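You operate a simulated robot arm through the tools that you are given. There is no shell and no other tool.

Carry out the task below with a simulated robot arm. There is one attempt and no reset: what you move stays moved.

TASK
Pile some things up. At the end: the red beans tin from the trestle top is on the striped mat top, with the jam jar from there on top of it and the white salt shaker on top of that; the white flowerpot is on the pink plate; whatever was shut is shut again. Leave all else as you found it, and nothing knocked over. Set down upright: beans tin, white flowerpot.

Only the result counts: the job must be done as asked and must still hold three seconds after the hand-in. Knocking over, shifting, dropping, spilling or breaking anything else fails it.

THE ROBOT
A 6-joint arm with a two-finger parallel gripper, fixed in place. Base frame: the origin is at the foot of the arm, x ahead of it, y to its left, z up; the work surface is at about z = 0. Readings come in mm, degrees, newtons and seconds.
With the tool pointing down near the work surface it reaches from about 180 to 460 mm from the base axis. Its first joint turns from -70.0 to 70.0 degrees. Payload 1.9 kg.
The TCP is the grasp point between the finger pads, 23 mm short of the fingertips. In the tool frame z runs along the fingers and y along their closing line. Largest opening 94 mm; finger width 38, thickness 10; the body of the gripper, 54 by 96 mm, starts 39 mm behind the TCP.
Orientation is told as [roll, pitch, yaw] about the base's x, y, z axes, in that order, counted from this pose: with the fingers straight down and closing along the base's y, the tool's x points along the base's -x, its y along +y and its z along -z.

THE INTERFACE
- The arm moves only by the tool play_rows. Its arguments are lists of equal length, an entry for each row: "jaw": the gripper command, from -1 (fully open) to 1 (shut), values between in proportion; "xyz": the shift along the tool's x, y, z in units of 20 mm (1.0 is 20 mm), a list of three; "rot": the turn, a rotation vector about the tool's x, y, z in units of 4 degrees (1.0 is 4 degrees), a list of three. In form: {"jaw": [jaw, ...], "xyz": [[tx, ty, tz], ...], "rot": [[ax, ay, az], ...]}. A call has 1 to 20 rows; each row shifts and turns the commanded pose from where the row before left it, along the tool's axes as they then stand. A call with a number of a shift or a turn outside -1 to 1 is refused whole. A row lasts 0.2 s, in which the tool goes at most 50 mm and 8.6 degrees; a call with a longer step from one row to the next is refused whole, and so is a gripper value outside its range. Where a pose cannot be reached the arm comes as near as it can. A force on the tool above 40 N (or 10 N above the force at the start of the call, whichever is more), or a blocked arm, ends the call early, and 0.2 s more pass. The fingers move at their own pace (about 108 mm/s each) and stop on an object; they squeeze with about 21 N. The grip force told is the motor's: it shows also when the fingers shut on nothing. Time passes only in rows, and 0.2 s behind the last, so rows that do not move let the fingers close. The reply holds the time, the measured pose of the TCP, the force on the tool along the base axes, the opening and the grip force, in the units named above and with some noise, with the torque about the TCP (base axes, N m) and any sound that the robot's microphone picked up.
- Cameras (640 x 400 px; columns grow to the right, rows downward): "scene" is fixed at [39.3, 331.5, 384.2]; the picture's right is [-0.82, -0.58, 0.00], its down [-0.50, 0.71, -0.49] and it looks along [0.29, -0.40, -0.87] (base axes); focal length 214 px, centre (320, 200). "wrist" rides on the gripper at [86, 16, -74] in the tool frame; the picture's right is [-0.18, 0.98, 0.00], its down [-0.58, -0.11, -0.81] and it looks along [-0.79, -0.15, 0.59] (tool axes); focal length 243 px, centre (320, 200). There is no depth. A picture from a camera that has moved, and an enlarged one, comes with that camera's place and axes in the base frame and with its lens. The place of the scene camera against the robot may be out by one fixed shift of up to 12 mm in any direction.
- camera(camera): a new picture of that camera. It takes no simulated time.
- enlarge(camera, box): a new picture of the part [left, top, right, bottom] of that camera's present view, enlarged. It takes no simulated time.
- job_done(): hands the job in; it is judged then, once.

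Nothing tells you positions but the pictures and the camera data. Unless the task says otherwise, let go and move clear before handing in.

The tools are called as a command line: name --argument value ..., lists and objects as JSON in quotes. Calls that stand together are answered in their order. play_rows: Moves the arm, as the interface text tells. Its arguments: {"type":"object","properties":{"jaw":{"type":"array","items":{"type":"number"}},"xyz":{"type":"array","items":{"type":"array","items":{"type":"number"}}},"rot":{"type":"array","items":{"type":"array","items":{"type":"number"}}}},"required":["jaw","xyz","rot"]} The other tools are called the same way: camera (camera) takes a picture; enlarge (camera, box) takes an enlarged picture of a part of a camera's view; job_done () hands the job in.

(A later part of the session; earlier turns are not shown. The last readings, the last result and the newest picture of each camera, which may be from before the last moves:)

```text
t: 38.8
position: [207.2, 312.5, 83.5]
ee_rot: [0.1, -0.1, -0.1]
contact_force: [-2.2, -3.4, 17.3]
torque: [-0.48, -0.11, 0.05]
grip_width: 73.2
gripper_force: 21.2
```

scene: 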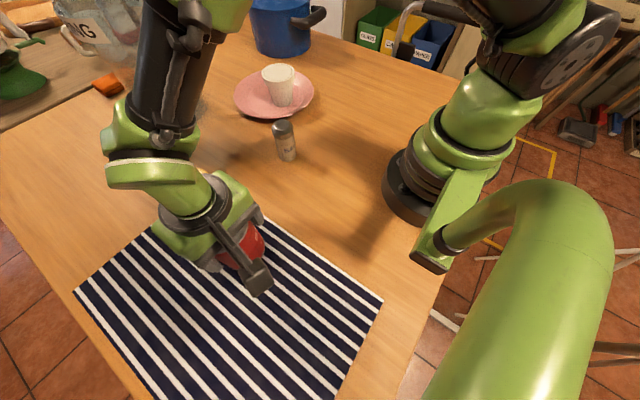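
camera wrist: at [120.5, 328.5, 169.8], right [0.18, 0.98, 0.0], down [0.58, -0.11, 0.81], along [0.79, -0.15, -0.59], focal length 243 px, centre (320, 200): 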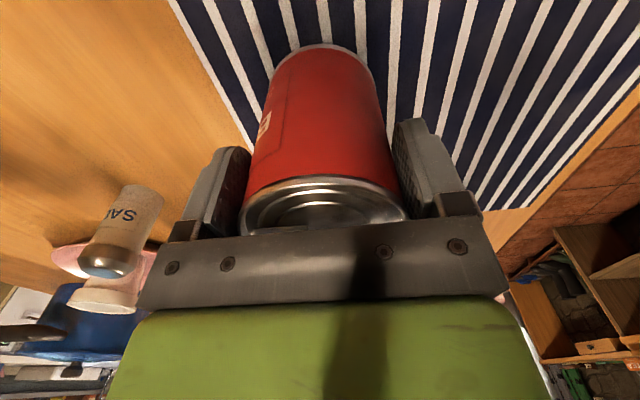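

Contact with the mat. Easing up slightly and releasing gently.

play_rows --jaw '[1, 1]' --xyz '[[0, 0, -0.04], [0, 0, 0]]' --rot '[[0, 0, 0], [0, 0, 0]]'

```text
t: 39.4
position: [207.3, 311.8, 82.6]
ee_rot: [0.0, -0.1, 0.2]
contact_force: [1.2, 2.9, 2.3]
torque: [0.16, -0.33, 0.16]
grip_width: 72.9
gripper_force: 20.7
```

play_rows --jaw '[0.4, -0.3, -1, -1]' --xyz '[[0, 0, 0], [0, 0, 0], [0, 0, 0], [0, 0, 0]]' --rot '[[0, 0, 0], [0, 0, 0], [0, 0, 0], [0, 0, 0]]'

camera --camera "wrist"

enlarge --camera "scene" --box '[80, 120, 320, 270]'

```text
t: 40.4
position: [206.6, 311.5, 81.8]
ee_rot: [0.0, 0.0, 0.0]
contact_force: [0.3, -1.0, -0.6]
torque: [-0.03, 0.01, -0.02]
grip_width: 94.0
gripper_force: 0.1
```

```text
taken
camera wrist: at [121.1, 327.5, 159.6], right [0.18, 0.98, 0.0], down [0.58, -0.11, 0.81], along [0.79, -0.15, -0.59], focal length 243 px, centre (320, 200)
```

wrist: 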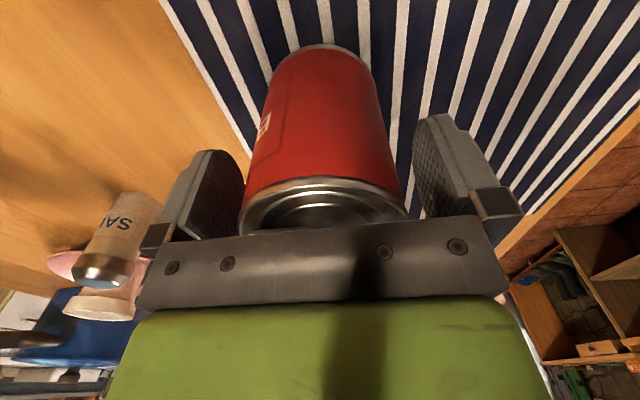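

```text
2.67 times, centred on (200, 195) of scene
camera zoom: at [39.3, 331.5, 384.2], right [-0.82, -0.58, 0.0], down [-0.5, 0.71, -0.49], along [0.29, -0.4, -0.87], focal length 572 px, centre (640, 213)
```

zoom: 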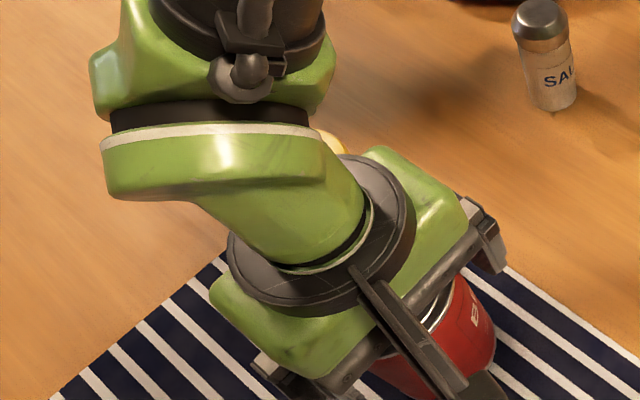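

Tin stands on the mat at about (207,312). Raising straight up and looking.

play_rows --jaw '[-1, -1, -1, -1, -1, -1, -1, -1, -1, -1]' --xyz '[[0, 0, -0.3], [0, 0, -0.8], [0, 0, -0.9], [0, 0, -0.9], [0, 0, -0.9], [0, 0, -0.9], [0, 0, -0.9], [0, 0, -0.9], [0, 0, -0.5], [0, 0, 0]]' --rot '[[0, 0, 0], [0, 0, 0], [0, 0, 0], [0, 0, 0], [0, 0, 0], [0, 0, 0], [0, 0, 0], [0, 0, 0], [0, 0, 0], [0, 0, 0]]'

camera --camera "wrist"

camera --camera "scene"

```text
t: 42.6
position: [208.0, 312.0, 223.9]
ee_rot: [-0.1, 0.1, 0.0]
contact_force: [0.4, 0.1, -0.4]
torque: [0.01, -0.03, -0.01]
grip_width: 93.7
gripper_force: 0.0
```

```text
taken
camera wrist: at [122.1, 327.1, 300.8], right [0.18, 0.98, 0.0], down [0.58, -0.11, 0.81], along [0.79, -0.15, -0.59], focal length 243 px, centre (320, 200)
```

wrist: 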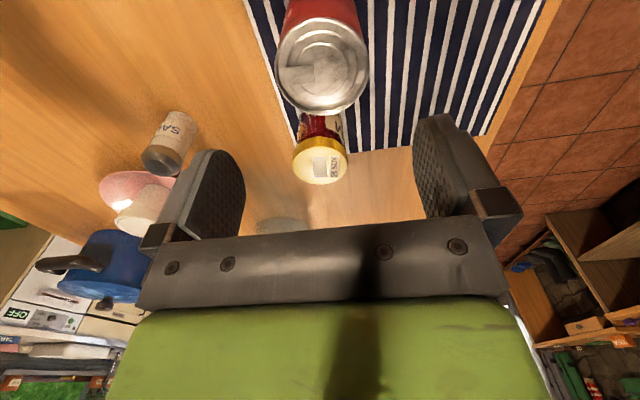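

```text
taken
```

scene: 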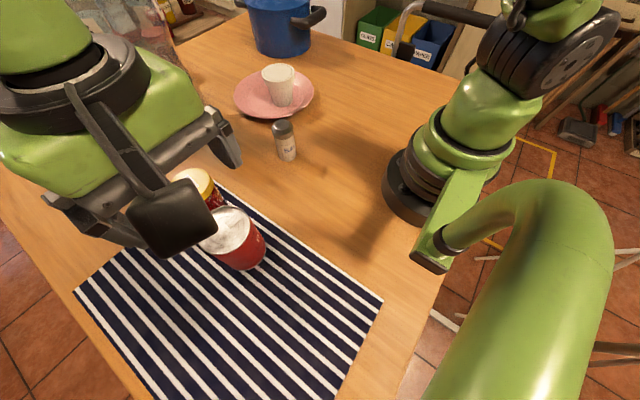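

Tin is standing well. Next I rotate the hand by +45° yaw (so the camera bracket stays clear of the tin when grasping the jar).

play_rows --jaw '[-1, -1, -1, -1, -1, -1, -1, -1, -1, -1, -1, -1, -1]' --xyz '[[0, 0, 0], [0, 0, 0], [0, 0, 0], [0, 0, 0], [0, 0, 0], [0, 0, 0], [0, 0, 0], [0, 0, 0], [0, 0, 0], [0, 0, 0], [0, 0, 0], [0, 0, 0], [0, 0, 0]]' --rot '[[0, 0, -0.9375], [0, 0, -0.9375], [0, 0, -0.9375], [0, 0, -0.9375], [0, 0, -0.9375], [0, 0, -0.9375], [0, 0, -0.9375], [0, 0, -0.9375], [0, 0, -0.9375], [0, 0, -0.9375], [0, 0, -0.9375], [0, 0, -0.9375], [0, 0, 0]]'

camera --camera "wrist"

camera --camera "scene"

```text
t: 45.4
position: [206.2, 311.1, 223.1]
ee_rot: [0.0, 0.0, 45.1]
contact_force: [0.8, -0.5, -0.3]
torque: [0.0, 0.01, -0.03]
grip_width: 93.9
gripper_force: 0.2
```

```text
taken
camera wrist: at [135.8, 261.6, 299.9], right [-0.57, 0.82, 0.0], down [0.49, 0.33, 0.81], along [0.66, 0.46, -0.59], focal length 243 px, centre (320, 200)
```

wrist: 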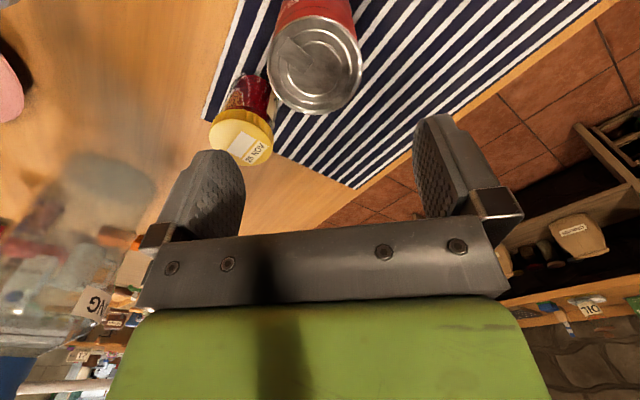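

```text
taken
```

scene: 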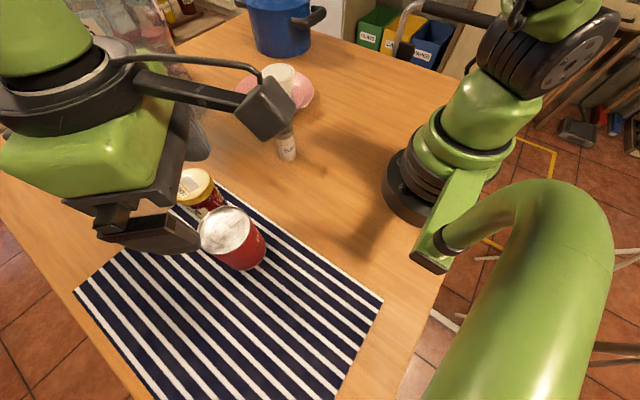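

Yaw is now 45°. Jar lid lies around (325,291); moving above it.

play_rows --jaw '[-1, -1, -1, -1, -1, -1, -1]' --xyz '[[-0.575, -0.816, 0], [-0.575, -0.816, 0], [-0.575, -0.816, 0.3], [-0.575, -0.816, 0.4], [-0.575, -0.816, 0.4], [-0.575, -0.816, 0.4], [0, 0, 0]]' --rot '[[0, 0, 0], [0, 0, 0], [0, 0, 0], [0, 0, 0], [0, 0, 0], [0, 0, 0], [0, 0, 0]]'

camera --camera "wrist"

camera --camera "scene"

```text
t: 47.0
position: [325.5, 288.9, 193.1]
ee_rot: [0.0, 0.0, 45.0]
contact_force: [0.0, -0.1, -0.4]
torque: [0.02, -0.01, 0.01]
grip_width: 93.8
gripper_force: 0.0
```

```text
taken
camera wrist: at [254.2, 240.0, 270.3], right [-0.56, 0.83, 0.0], down [0.49, 0.33, 0.81], along [0.67, 0.46, -0.59], focal length 243 px, centre (320, 200)
```

wrist: 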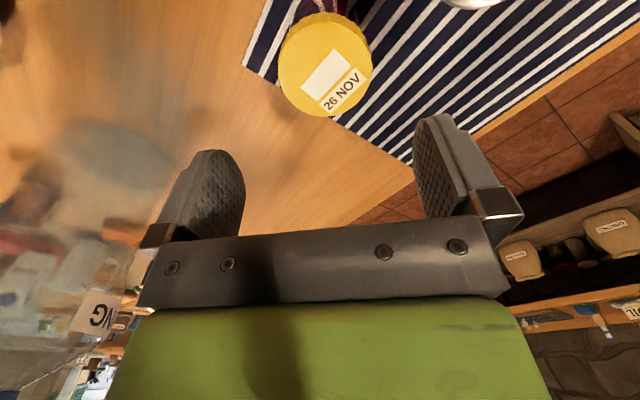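

```text
taken
```

scene: 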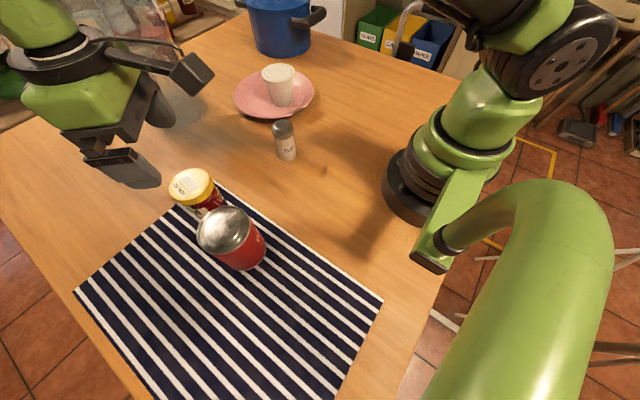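

Nearly aligned with the jar; shifting ~4 mm sideways and lowering to just above the lid.

play_rows --jaw '[-1, -1, -1, -1, -1]' --xyz '[[0, 0.2, 0.3], [0, 0, 0.8], [0, 0, 0.8], [0, 0, 0.8], [0, 0, 0]]' --rot '[[0, 0, 0], [0, 0, 0], [0, 0, 0], [0, 0, 0], [0, 0, 0]]'

camera --camera "wrist"

enlarge --camera "scene" --box '[80, 80, 320, 230]'

```text
t: 48.2
position: [322.1, 295.1, 139.3]
ee_rot: [-0.1, 0.0, 45.0]
contact_force: [0.0, 0.3, 0.3]
torque: [0.0, 0.01, 0.0]
grip_width: 93.9
gripper_force: 0.0
```

```text
taken
camera wrist: at [250.2, 244.5, 214.7], right [-0.56, 0.83, 0.0], down [0.49, 0.33, 0.81], along [0.67, 0.46, -0.59], focal length 243 px, centre (320, 200)
```

wrist: 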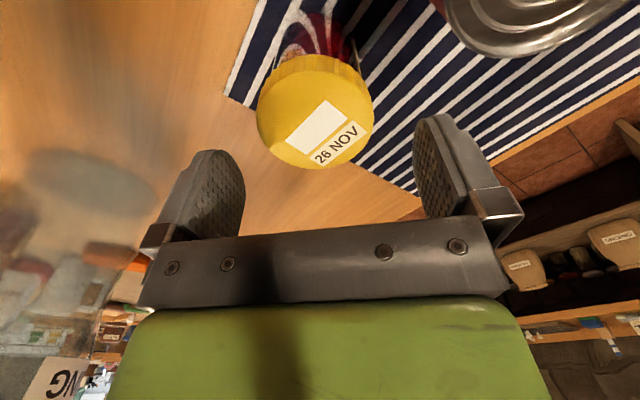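

```text
2.67 times, centred on (200, 155) of scene
camera zoom: at [39.3, 331.5, 384.2], right [-0.82, -0.58, 0.0], down [-0.5, 0.71, -0.49], along [0.29, -0.4, -0.87], focal length 572 px, centre (640, 320)
```

zoom: 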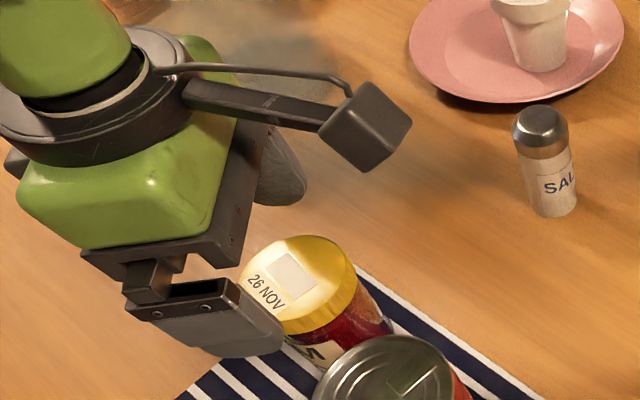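

enlarge --camera "wrist" --box '[200, 30, 440, 180]'

```text
2.67 times, centred on (320, 105) of wrist
camera zoom: at [250.2, 244.5, 214.7], right [-0.56, 0.83, 0.0], down [0.49, 0.33, 0.81], along [0.67, 0.46, -0.59], focal length 647 px, centre (320, 453)
```

zoom: 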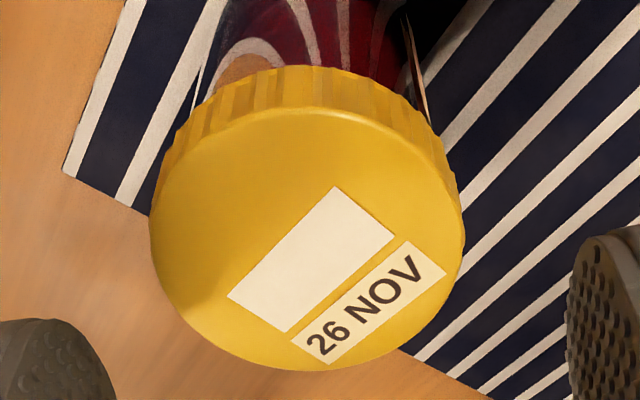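

Jar is ~3–4 mm off laterally; correcting, then descending around the lid.

play_rows --jaw '[-1, -1, -1, -1]' --xyz '[[-0.1, -0.165, 0.2], [0, 0, 0.5], [0, 0, 0.5], [0, 0, 0]]' --rot '[[0, 0, 0], [0, 0, 0], [0, 0, 0], [0, 0, 0]]'

enlarge --camera "wrist" --box '[160, 40, 480, 240]'

```text
t: 49.2
position: [326.3, 293.0, 114.8]
ee_rot: [0.0, 0.0, 45.0]
contact_force: [0.1, 0.9, -0.9]
torque: [0.02, 0.01, 0.02]
grip_width: 93.9
gripper_force: 0.0
```

```text
2.00 times, centred on (320, 140) of wrist
camera zoom: at [254.1, 243.6, 190.9], right [-0.56, 0.83, 0.0], down [0.49, 0.33, 0.81], along [0.67, 0.46, -0.59], focal length 485 px, centre (320, 320)
```

zoom: 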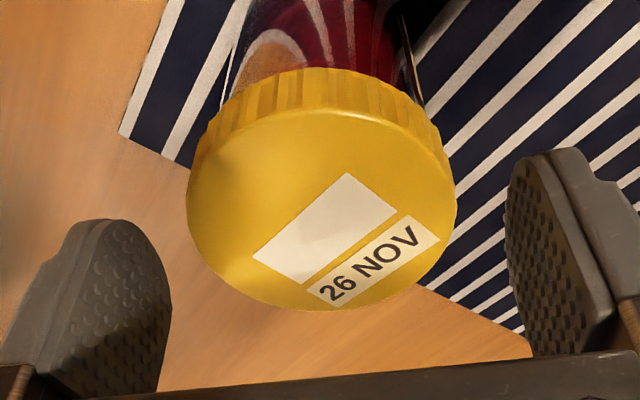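

Centred now. Descending to lid-grip height (TCP ~70).

play_rows --jaw '[-1, -1, -1, -1, -1]' --xyz '[[0, 0, 0.6], [0, 0, 0.6], [0, 0, 0.6], [0, 0, 0.45], [0, 0, 0]]' --rot '[[0, 0, 0], [0, 0, 0], [0, 0, 0], [0, 0, 0], [0, 0, 0]]'

camera --camera "wrist"

enlarge --camera "scene" --box '[80, 120, 320, 270]'

```text
t: 50.4
position: [325.1, 293.9, 70.6]
ee_rot: [0.0, 0.0, 44.9]
contact_force: [0.2, 0.0, 0.2]
torque: [0.02, 0.02, 0.01]
grip_width: 94.0
gripper_force: 0.0
```

```text
taken
camera wrist: at [253.4, 243.8, 146.5], right [-0.56, 0.83, 0.0], down [0.49, 0.33, 0.81], along [0.67, 0.46, -0.59], focal length 243 px, centre (320, 200)
```

wrist: 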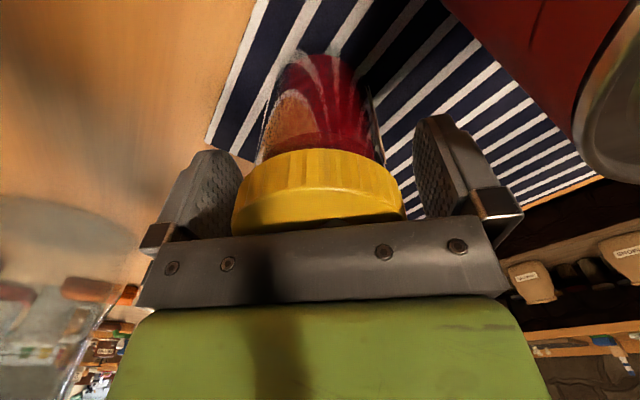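

```text
2.67 times, centred on (200, 195) of scene
camera zoom: at [39.3, 331.5, 384.2], right [-0.82, -0.58, 0.0], down [-0.5, 0.71, -0.49], along [0.29, -0.4, -0.87], focal length 572 px, centre (640, 213)
```

zoom: 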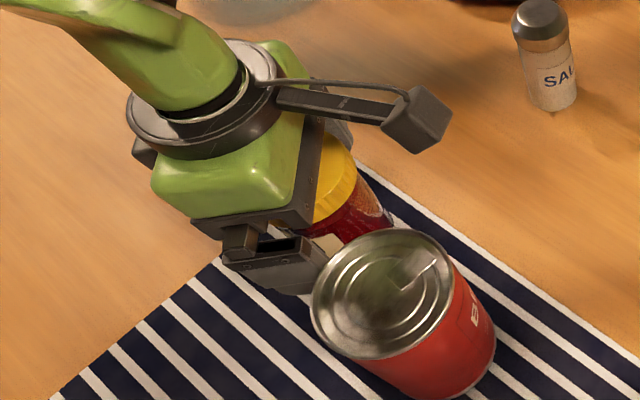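

The pads straddle the lid. Closing.

play_rows --jaw '[0.3, 1, 1, 1, 1]' --xyz '[[0, 0, 0], [0, 0, 0], [0, 0, 0], [0, 0, 0], [0, 0, 0]]' --rot '[[0, 0, 0], [0, 0, 0], [0, 0, 0], [0, 0, 0], [0, 0, 0]]'

camera --camera "wrist"

```text
t: 51.6
position: [324.8, 293.8, 69.8]
ee_rot: [0.0, 0.0, 45.0]
contact_force: [-1.0, 1.1, 1.1]
torque: [-0.01, 0.01, -0.02]
grip_width: 62.0
gripper_force: 20.7
```

```text
taken
camera wrist: at [253.4, 243.7, 146.7], right [-0.56, 0.83, 0.0], down [0.49, 0.33, 0.81], along [0.67, 0.46, -0.59], focal length 243 px, centre (320, 200)
```

wrist: 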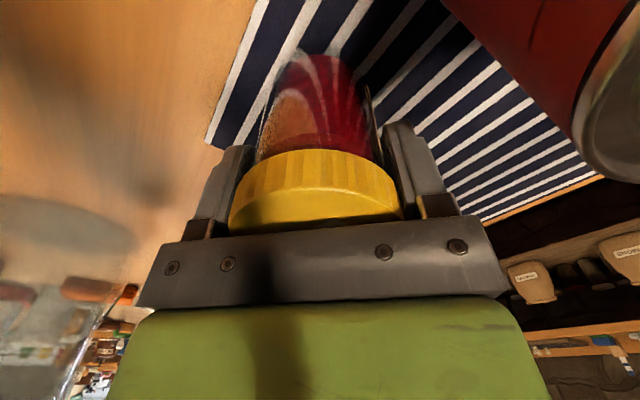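

Grip reads 62 mm, narrower than the lid looks; I'll look closely at how the fingers hold it.

enlarge --camera "wrist" --box '[180, 30, 460, 250]'

enlarge --camera "scene" --box '[120, 130, 260, 250]'

```text
1.82 times, centred on (320, 140) of wrist
camera zoom: at [253.4, 243.7, 146.7], right [-0.56, 0.83, 0.0], down [0.49, 0.33, 0.81], along [0.67, 0.46, -0.59], focal length 441 px, centre (320, 309)
```

zoom: 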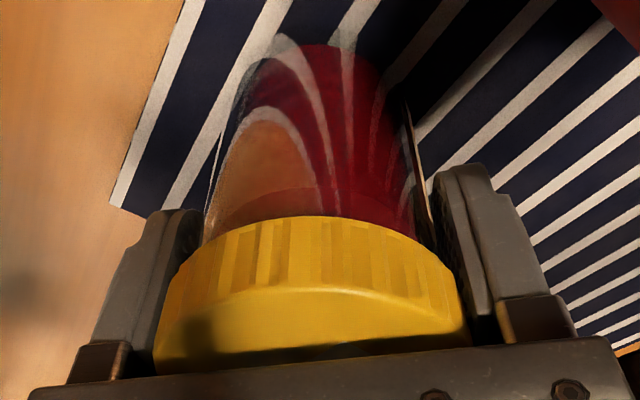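

```text
3.33 times, centred on (190, 190) of scene
camera zoom: at [39.3, 331.5, 384.2], right [-0.82, -0.58, 0.0], down [-0.5, 0.71, -0.49], along [0.29, -0.4, -0.87], focal length 715 px, centre (753, 233)
```

zoom: 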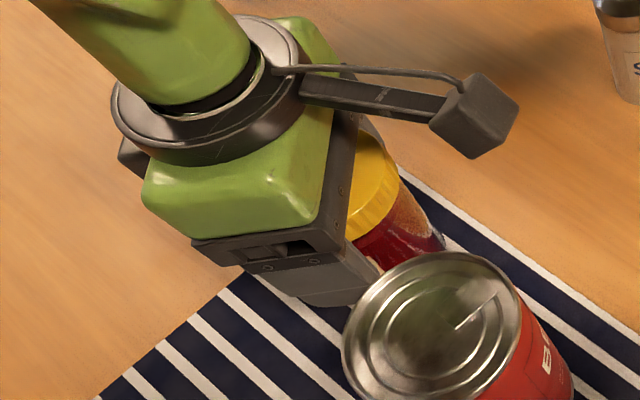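

The pads hold the glass body just under the lid (62 mm), a secure hold. Lifting the jar straight up.

play_rows --jaw '[1, 1, 1, 1, 1, 1, 1, 1, 1, 1, 1]' --xyz '[[0, 0, -0.2], [0, 0, -0.5], [0, 0, -0.8], [0, 0, -0.9], [0, 0, -0.9], [0, 0, -0.9], [0, 0, -0.9], [0, 0, -0.9], [0, 0, -0.9], [0, 0, -0.9], [0, 0, 0]]' --rot '[[0, 0, 0], [0, 0, 0], [0, 0, 0], [0, 0, 0], [0, 0, 0], [0, 0, 0], [0, 0, 0], [0, 0, 0], [0, 0, 0], [0, 0, 0], [0, 0, 0]]'

camera --camera "wrist"

camera --camera "scene"

```text
t: 54.0
position: [326.2, 291.1, 226.8]
ee_rot: [0.0, 0.1, 45.0]
contact_force: [0.0, -0.3, -3.0]
torque: [0.0, -0.04, -0.02]
grip_width: 62.4
gripper_force: 20.9
```

```text
taken
camera wrist: at [254.6, 242.4, 303.8], right [-0.56, 0.83, 0.0], down [0.49, 0.33, 0.81], along [0.67, 0.46, -0.59], focal length 243 px, centre (320, 200)
```

wrist: 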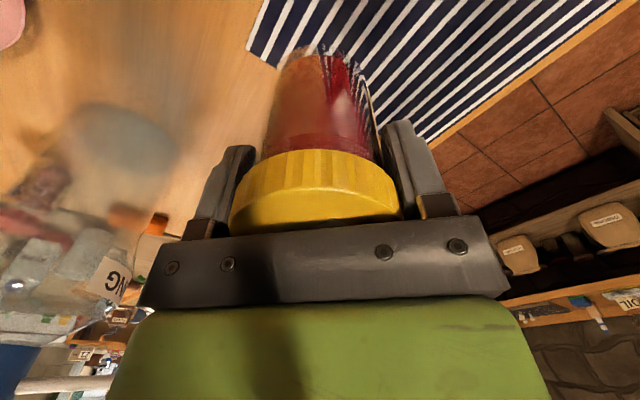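

```text
taken
```

scene: 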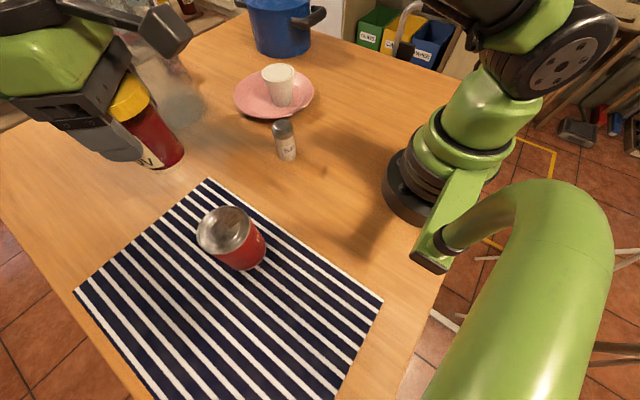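

enlarge --camera "scene" --box '[160, 180, 320, 280]'

enlarge --camera "scene" --box '[60, 60, 220, 180]'

```text
4.00 times, centred on (240, 230) of scene
camera zoom: at [39.3, 331.5, 384.2], right [-0.82, -0.58, 0.0], down [-0.5, 0.71, -0.49], along [0.29, -0.4, -0.87], focal length 858 px, centre (640, 80)
```

zoom: 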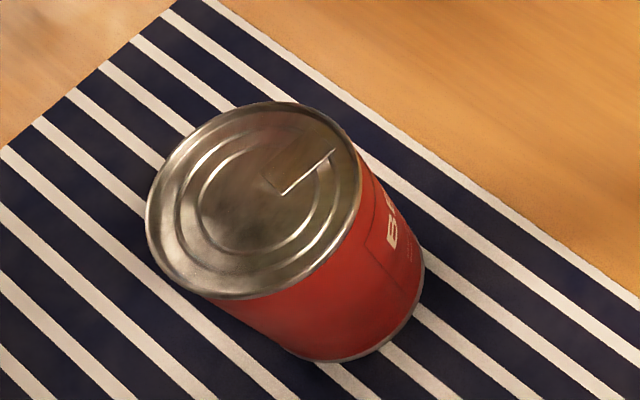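

```text
3.33 times, centred on (140, 120) of scene
camera zoom: at [39.3, 331.5, 384.2], right [-0.82, -0.58, 0.0], down [-0.5, 0.71, -0.49], along [0.29, -0.4, -0.87], focal length 715 px, centre (920, 467)
```

zoom: 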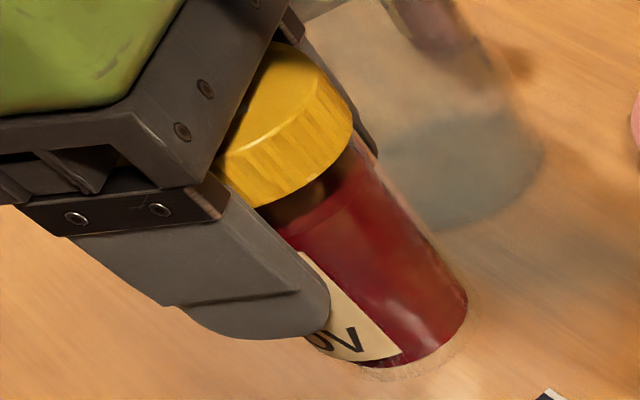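

Jar held upright. Moving it above the tin.

play_rows --jaw '[1, 1, 1, 1, 1, 1, 1, 1]' --xyz '[[0.3, 0.4, 0], [0.6, 0.78, 0], [0.6, 0.78, 0], [0.6, 0.78, 0], [0.6, 0.78, 0], [0.6, 0.78, 0], [0.3, 0.35, 0], [0, 0, 0]]' --rot '[[0, 0, 0], [0, 0, 0], [0, 0, 0], [0, 0, 0], [0, 0, 0], [0, 0, 0], [0, 0, 0], [0, 0, 0]]'

camera --camera "wrist"

camera --camera "scene"

enlarge --camera "scene" --box '[120, 130, 320, 280]'

```text
t: 55.8
position: [208.5, 307.6, 226.1]
ee_rot: [0.0, 0.1, 45.1]
contact_force: [-0.2, -0.1, -3.8]
torque: [0.04, 0.02, 0.02]
grip_width: 62.1
gripper_force: 21.4
```

```text
taken
camera wrist: at [136.5, 258.3, 302.7], right [-0.56, 0.83, 0.0], down [0.49, 0.33, 0.81], along [0.67, 0.46, -0.59], focal length 243 px, centre (320, 200)
```

wrist: 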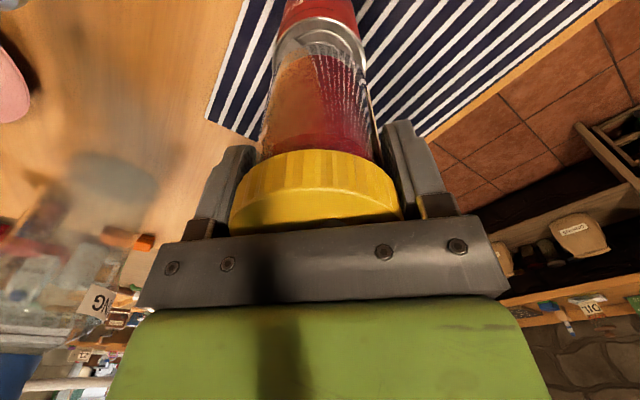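

```text
taken
```

scene: 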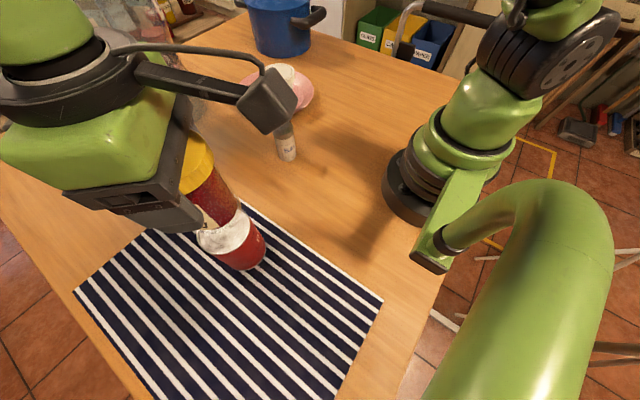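

```text
2.67 times, centred on (220, 205) of scene
camera zoom: at [39.3, 331.5, 384.2], right [-0.82, -0.58, 0.0], down [-0.5, 0.71, -0.49], along [0.29, -0.4, -0.87], focal length 572 px, centre (587, 187)
```

zoom: 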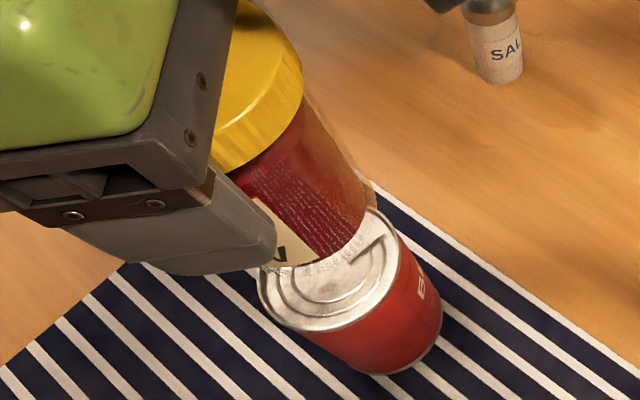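

enlarge --camera "wrist" --box '[240, 0, 400, 100]'

enlarge --camera "scene" --box '[180, 170, 290, 275]'

```text
4.00 times, centred on (320, 50) of wrist
camera zoom: at [136.5, 258.3, 302.7], right [-0.56, 0.83, 0.0], down [0.49, 0.33, 0.81], along [0.67, 0.46, -0.59], focal length 970 px, centre (320, 800)
```

zoom: 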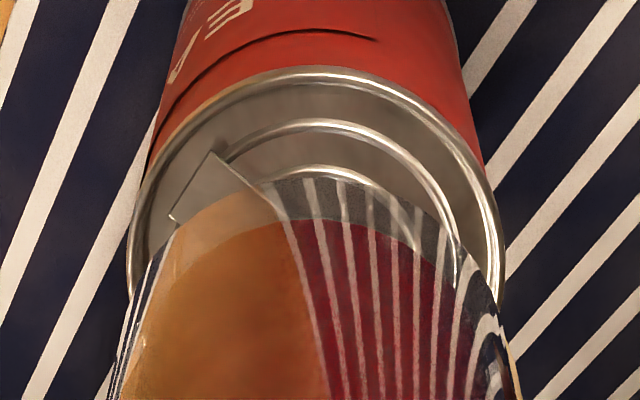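

```text
3.81 times, centred on (235, 222) of scene
camera zoom: at [39.3, 331.5, 384.2], right [-0.82, -0.58, 0.0], down [-0.5, 0.71, -0.49], along [0.29, -0.4, -0.87], focal length 817 px, centre (644, 114)
```

zoom: 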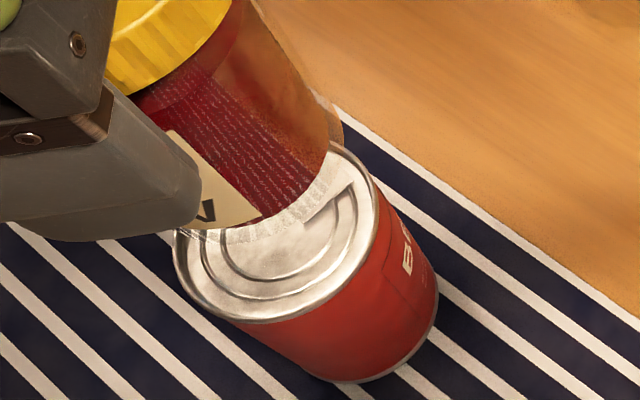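

The wrist view shows the tin's rim about 7 mm further forward than the jar. I'll shift forward by that amount and lower part-way, then re-check concentricity.

play_rows --jaw '[1, 1, 1, 1]' --xyz '[[-0.2, -0.04, 0.3], [-0.15, -0.04, 0.5], [0, 0, 0.5], [0, 0, 0]]' --rot '[[0, 0, 0], [0, 0, 0], [0, 0, 0], [0, 0, 0]]'

enlarge --camera "wrist" --box '[240, 0, 400, 100]'

enlarge --camera "scene" --box '[180, 170, 290, 275]'

```text
t: 56.8
position: [214.3, 313.0, 200.2]
ee_rot: [-0.1, 0.0, 45.0]
contact_force: [0.0, -0.2, -2.9]
torque: [0.02, 0.01, 0.02]
grip_width: 62.5
gripper_force: 21.1
```

```text
4.00 times, centred on (320, 50) of wrist
camera zoom: at [143.1, 262.5, 276.1], right [-0.56, 0.83, 0.0], down [0.49, 0.33, 0.81], along [0.67, 0.46, -0.59], focal length 970 px, centre (320, 800)
```

zoom: 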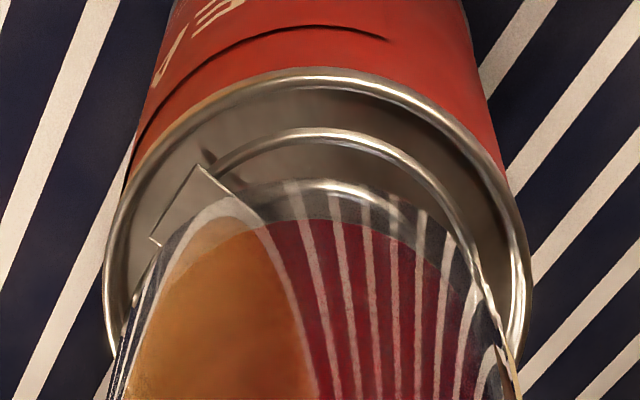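

```text
3.81 times, centred on (235, 222) of scene
camera zoom: at [39.3, 331.5, 384.2], right [-0.82, -0.58, 0.0], down [-0.5, 0.71, -0.49], along [0.29, -0.4, -0.87], focal length 817 px, centre (644, 114)
```

zoom: 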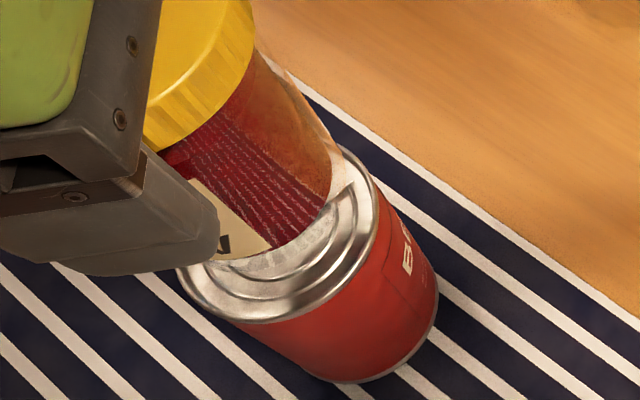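

enlarge --camera "scene" --box '[220, 190, 290, 250]'

camera --camera "scene"

camera --camera "wrist"

```text
6.67 times, centred on (255, 220) of scene
camera zoom: at [39.3, 331.5, 384.2], right [-0.82, -0.58, 0.0], down [-0.5, 0.71, -0.49], along [0.29, -0.4, -0.87], focal length 1430 px, centre (753, 67)
```

zoom: 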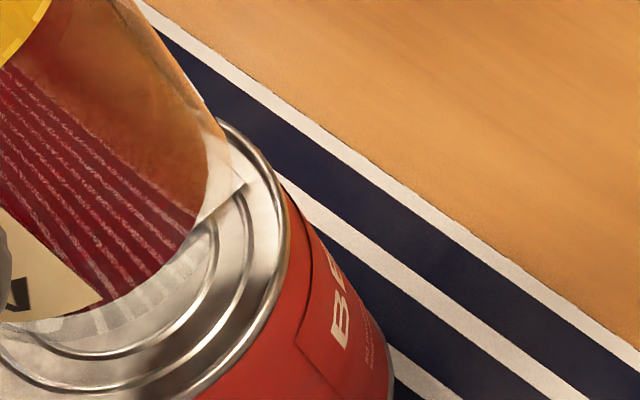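

```text
taken
```

scene: 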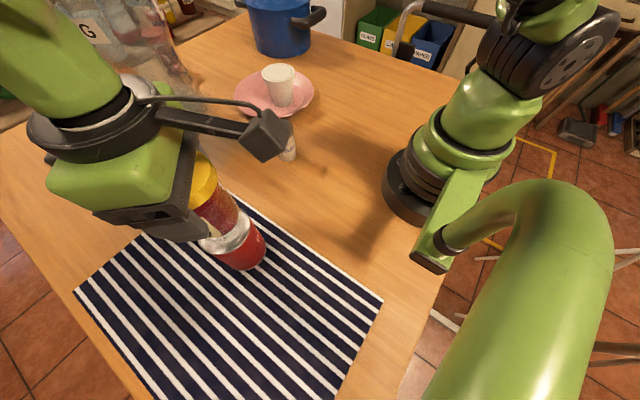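

```text
taken
camera wrist: at [143.1, 262.5, 276.1], right [-0.56, 0.83, 0.0], down [0.49, 0.33, 0.81], along [0.67, 0.46, -0.59], focal length 243 px, centre (320, 200)
```

wrist: 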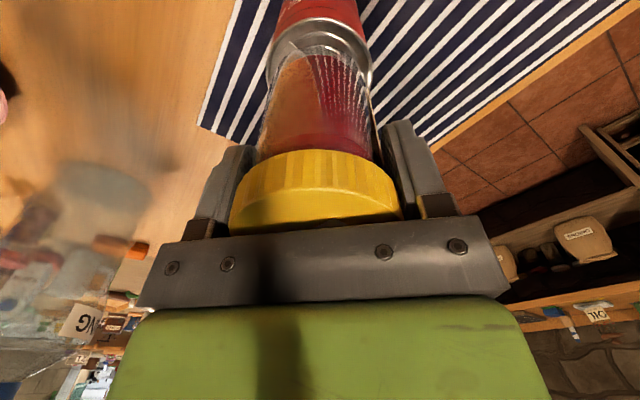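

Laterally they coincide and forward concentricity is within ~2 mm. Small back-trim and lowering slowly toward the tin top.

play_rows --jaw '[1, 1, 1, 1, 1]' --xyz '[[0.07, 0, 0.2], [0, 0, 0.2], [0, 0, 0.2], [0, 0, 0.1], [0, 0, 0]]' --rot '[[0, 0, 0], [0, 0, 0], [0, 0, 0], [0, 0, 0], [0, 0, 0]]'

enlarge --camera "wrist" --box '[240, 0, 400, 100]'

enlarge --camera "scene" --box '[180, 170, 290, 275]'

```text
t: 58.0
position: [213.1, 310.0, 185.8]
ee_rot: [0.1, 0.0, 45.0]
contact_force: [-0.3, -1.0, -3.4]
torque: [0.0, -0.04, -0.03]
grip_width: 62.2
gripper_force: 20.7
```

```text
4.00 times, centred on (320, 50) of wrist
camera zoom: at [142.4, 261.5, 262.9], right [-0.56, 0.83, 0.0], down [0.49, 0.33, 0.81], along [0.67, 0.46, -0.59], focal length 970 px, centre (320, 800)
```

zoom: 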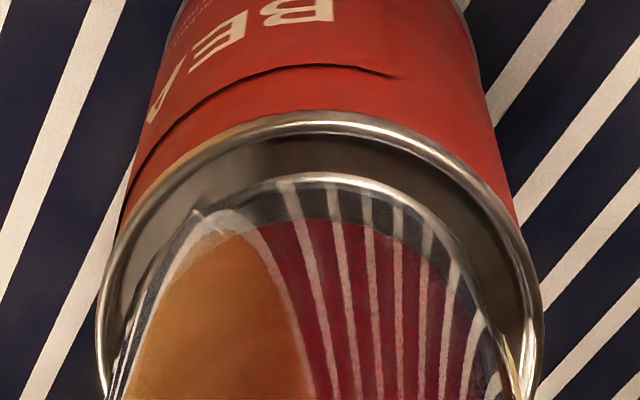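

```text
3.81 times, centred on (235, 222) of scene
camera zoom: at [39.3, 331.5, 384.2], right [-0.82, -0.58, 0.0], down [-0.5, 0.71, -0.49], along [0.29, -0.4, -0.87], focal length 817 px, centre (644, 114)
```

zoom: 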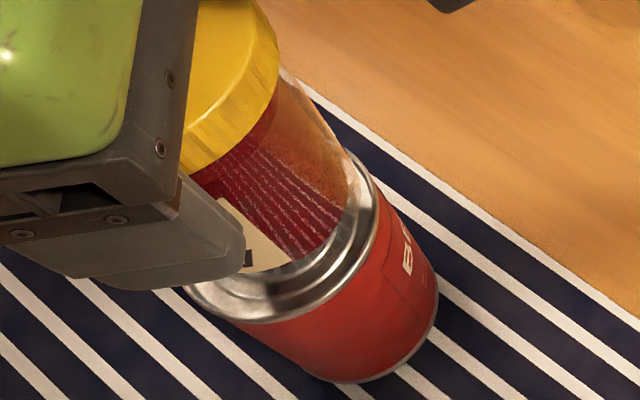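

Alignment looks good in the wrist view. Lowering in small steps to contact.

play_rows --jaw '[1, 1, 1, 1]' --xyz '[[0, 0.05, 0.1], [0, 0, 0.06], [0, 0, 0.05], [0, 0, 0]]' --rot '[[0, 0, 0], [0, 0, 0], [0, 0, 0], [0, 0, 0]]'

enlarge --camera "scene" --box '[180, 170, 290, 275]'

```text
t: 59.0
position: [213.8, 312.4, 182.4]
ee_rot: [0.0, -0.1, 45.0]
contact_force: [-0.8, 0.1, -2.8]
torque: [0.0, 0.0, 0.04]
grip_width: 62.3
gripper_force: 21.0
```

```text
3.81 times, centred on (235, 222) of scene
camera zoom: at [39.3, 331.5, 384.2], right [-0.82, -0.58, 0.0], down [-0.5, 0.71, -0.49], along [0.29, -0.4, -0.87], focal length 817 px, centre (644, 114)
```

zoom: 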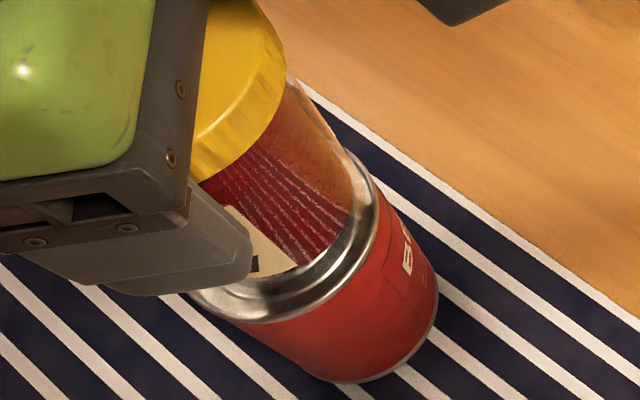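

play_rows --jaw '[1, 1, 1]' --xyz '[[0.06, 0.06, 0.06], [0, 0, 0.05], [0, 0, 0]]' --rot '[[0, 0, 0], [0, 0, 0], [0, 0, 0]]'

enlarge --camera "wrist" --box '[240, 0, 400, 100]'

```text
t: 59.8
position: [211.5, 311.9, 179.9]
ee_rot: [0.0, 0.0, 45.0]
contact_force: [-1.2, -1.0, -2.8]
torque: [-0.03, -0.01, 0.01]
grip_width: 62.2
gripper_force: 21.0
```

```text
4.00 times, centred on (320, 50) of wrist
camera zoom: at [139.8, 261.7, 256.3], right [-0.56, 0.83, 0.0], down [0.49, 0.33, 0.81], along [0.67, 0.46, -0.59], focal length 970 px, centre (320, 800)
```

zoom: 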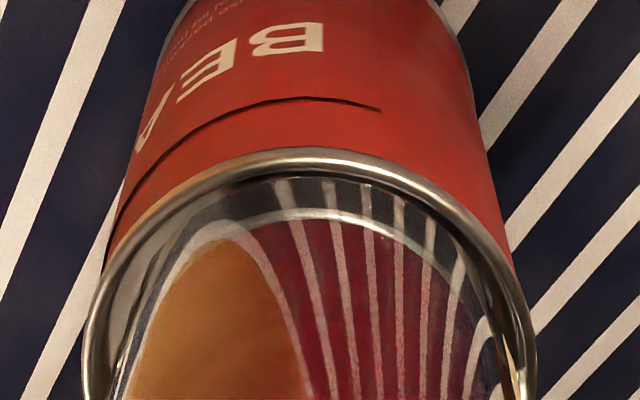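

play_rows --jaw '[1, 1, 1]' --xyz '[[-0.03, -0.03, 0.05], [0, 0, 0.05], [0, 0, 0]]' --rot '[[0, 0, 0], [0, 0, 0], [0, 0, 0]]'

```text
t: 60.6
position: [211.6, 312.6, 176.7]
ee_rot: [0.1, 0.0, 45.0]
contact_force: [-0.7, -0.2, -3.6]
torque: [-0.01, -0.02, 0.0]
grip_width: 62.3
gripper_force: 21.0
```

play_rows --jaw '[1, 1]' --xyz '[[0, 0, 0.06], [0, 0, 0]]' --rot '[[0, 0, 0], [0, 0, 0]]'

enlarge --camera "scene" --box '[180, 170, 290, 275]'

enlarge --camera "wrist" --box '[240, 0, 400, 100]'

```text
t: 61.2
position: [211.1, 311.8, 177.3]
ee_rot: [-0.1, 0.1, 44.9]
contact_force: [-0.3, 0.6, -3.7]
torque: [0.02, -0.03, -0.05]
grip_width: 62.4
gripper_force: 21.3
```

```text
3.81 times, centred on (235, 222) of scene
camera zoom: at [39.3, 331.5, 384.2], right [-0.82, -0.58, 0.0], down [-0.5, 0.71, -0.49], along [0.29, -0.4, -0.87], focal length 817 px, centre (644, 114)
```

zoom: 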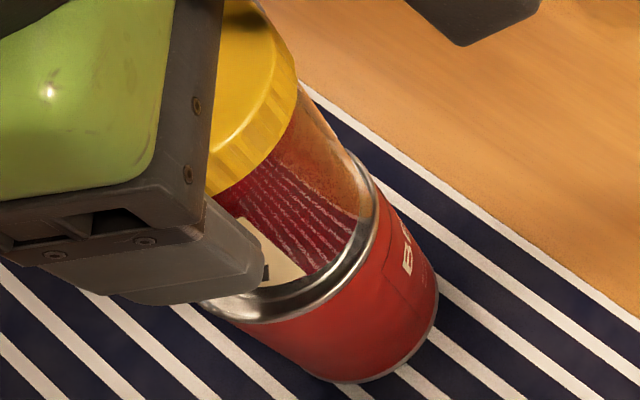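

```text
4.00 times, centred on (320, 50) of wrist
camera zoom: at [140.5, 261.8, 252.9], right [-0.56, 0.83, 0.0], down [0.49, 0.33, 0.81], along [0.67, 0.46, -0.59], focal length 970 px, centre (320, 800)
```

zoom: 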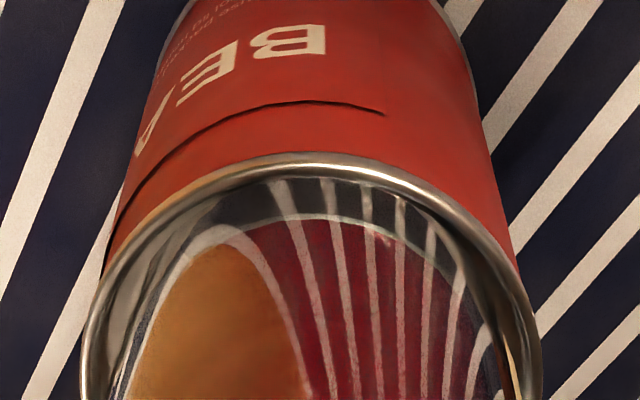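

No contact yet; continuing in ~1 mm steps.

play_rows --jaw '[1, 1, 1]' --xyz '[[0, 0, 0.05], [0, 0, 0.05], [0, 0, 0]]' --rot '[[0, 0, 0], [0, 0, 0], [0, 0, 0]]'

```text
t: 62.0
position: [212.8, 311.6, 175.7]
ee_rot: [0.0, -0.1, 44.9]
contact_force: [0.8, -2.1, 12.0]
torque: [-0.23, 0.12, -0.03]
grip_width: 62.3
gripper_force: 21.4
```

Contact. Easing slightly and releasing the jar.

play_rows --jaw '[1, 1]' --xyz '[[0, 0, -0.03], [0, 0, 0]]' --rot '[[0, 0, 0], [0, 0, 0]]'

enlarge --camera "scene" --box '[180, 170, 290, 275]'

enlarge --camera "wrist" --box '[240, 0, 400, 100]'

```text
t: 62.6
position: [211.9, 311.2, 174.0]
ee_rot: [0.0, -0.1, 45.0]
contact_force: [1.3, 0.6, -1.0]
torque: [0.09, -0.04, 0.05]
grip_width: 62.5
gripper_force: 21.3
```

```text
3.81 times, centred on (235, 222) of scene
camera zoom: at [39.3, 331.5, 384.2], right [-0.82, -0.58, 0.0], down [-0.5, 0.71, -0.49], along [0.29, -0.4, -0.87], focal length 817 px, centre (644, 114)
```

zoom: 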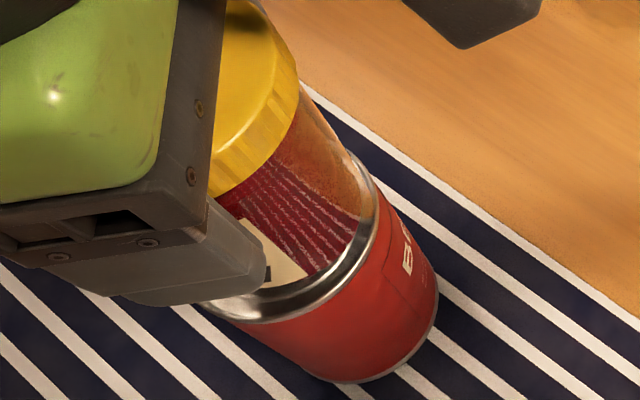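

```text
4.00 times, centred on (320, 50) of wrist
camera zoom: at [140.6, 261.7, 251.6], right [-0.56, 0.83, 0.0], down [0.49, 0.33, 0.81], along [0.67, 0.46, -0.59], focal length 970 px, centre (320, 800)
```

zoom: 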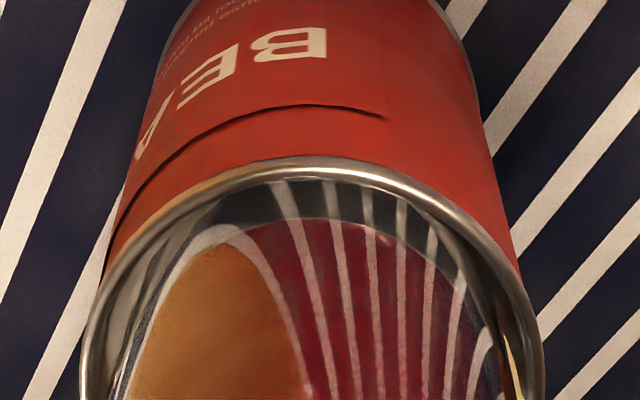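

play_rows --jaw '[0.5, 0, -0.5, -1, -1]' --xyz '[[0, 0, 0], [0, 0, 0], [0, 0, 0], [0, 0, 0], [0, 0, 0]]' --rot '[[0, 0, 0], [0, 0, 0], [0, 0, 0], [0, 0, 0], [0, 0, 0]]'

camera --camera "wrist"

enlarge --camera "scene" --box '[140, 130, 300, 280]'

```text
t: 63.8
position: [213.7, 310.3, 175.5]
ee_rot: [0.1, 0.0, 45.0]
contact_force: [0.6, 0.0, -0.1]
torque: [0.04, 0.04, 0.01]
grip_width: 94.4
gripper_force: 0.1
```

```text
taken
camera wrist: at [140.7, 261.8, 251.9], right [-0.56, 0.83, 0.0], down [0.49, 0.33, 0.81], along [0.67, 0.46, -0.59], focal length 243 px, centre (320, 200)
```

wrist: 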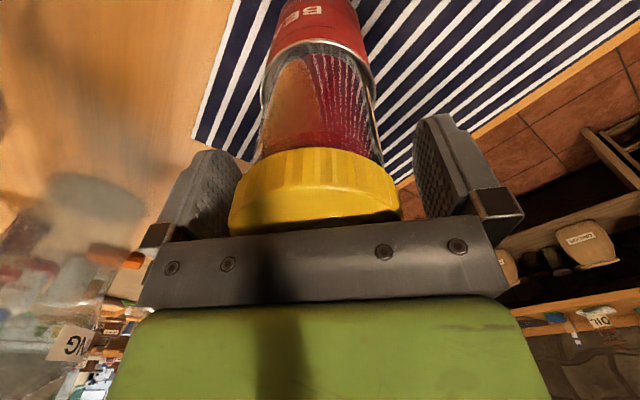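

```text
2.67 times, centred on (220, 205) of scene
camera zoom: at [39.3, 331.5, 384.2], right [-0.82, -0.58, 0.0], down [-0.5, 0.71, -0.49], along [0.29, -0.4, -0.87], focal length 572 px, centre (587, 187)
```

zoom: 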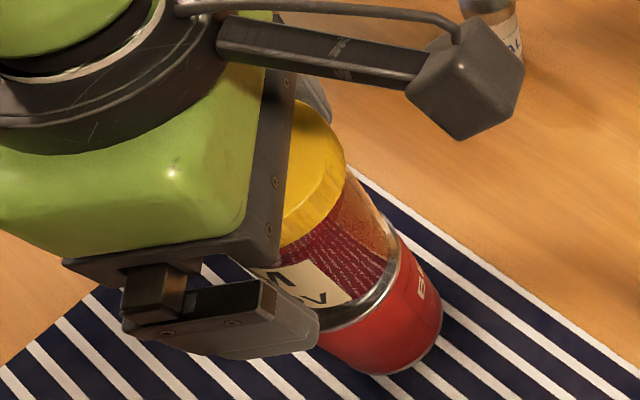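

Jar stands on the tin. Raising straight up out of the stack.

play_rows --jaw '[-1, -1, -1, -1, -1, -1, -1, -1]' --xyz '[[0, 0, -0.2], [0, 0, -0.5], [0, 0, -0.8], [0, 0, -0.8], [0, 0, -0.8], [0, 0, -0.8], [0, 0, -0.8], [0, 0, 0]]' --rot '[[0, 0, 0], [0, 0, 0], [0, 0, 0], [0, 0, 0], [0, 0, 0], [0, 0, 0], [0, 0, 0], [0, 0, 0]]'

camera --camera "wrist"

camera --camera "scene"

```text
t: 65.6
position: [212.2, 311.3, 270.9]
ee_rot: [-0.1, -0.1, 45.0]
contact_force: [0.9, 0.1, -0.8]
torque: [0.02, 0.03, -0.04]
grip_width: 94.0
gripper_force: 0.1
```

```text
taken
camera wrist: at [140.9, 261.1, 346.7], right [-0.56, 0.83, 0.0], down [0.49, 0.33, 0.81], along [0.67, 0.46, -0.59], focal length 243 px, centre (320, 200)
```

wrist: 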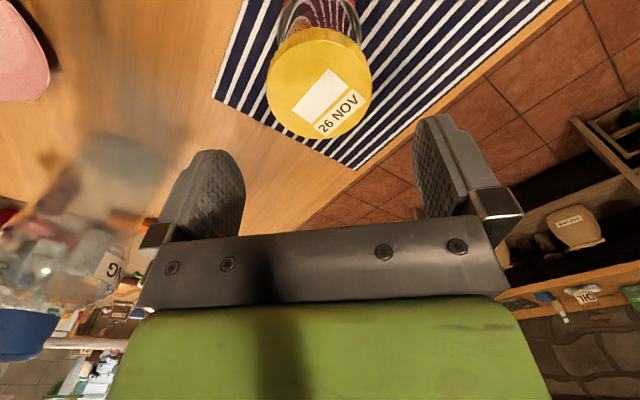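

```text
taken
```

scene: 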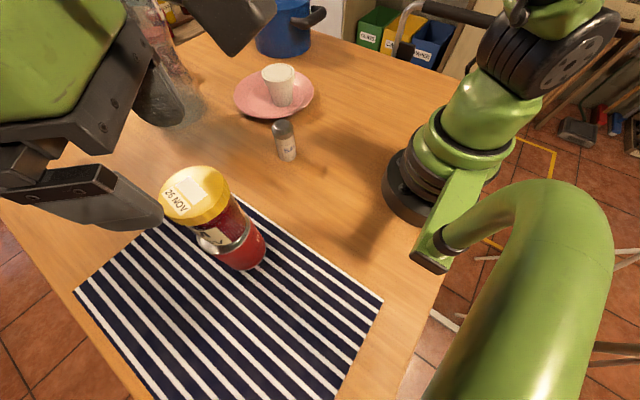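

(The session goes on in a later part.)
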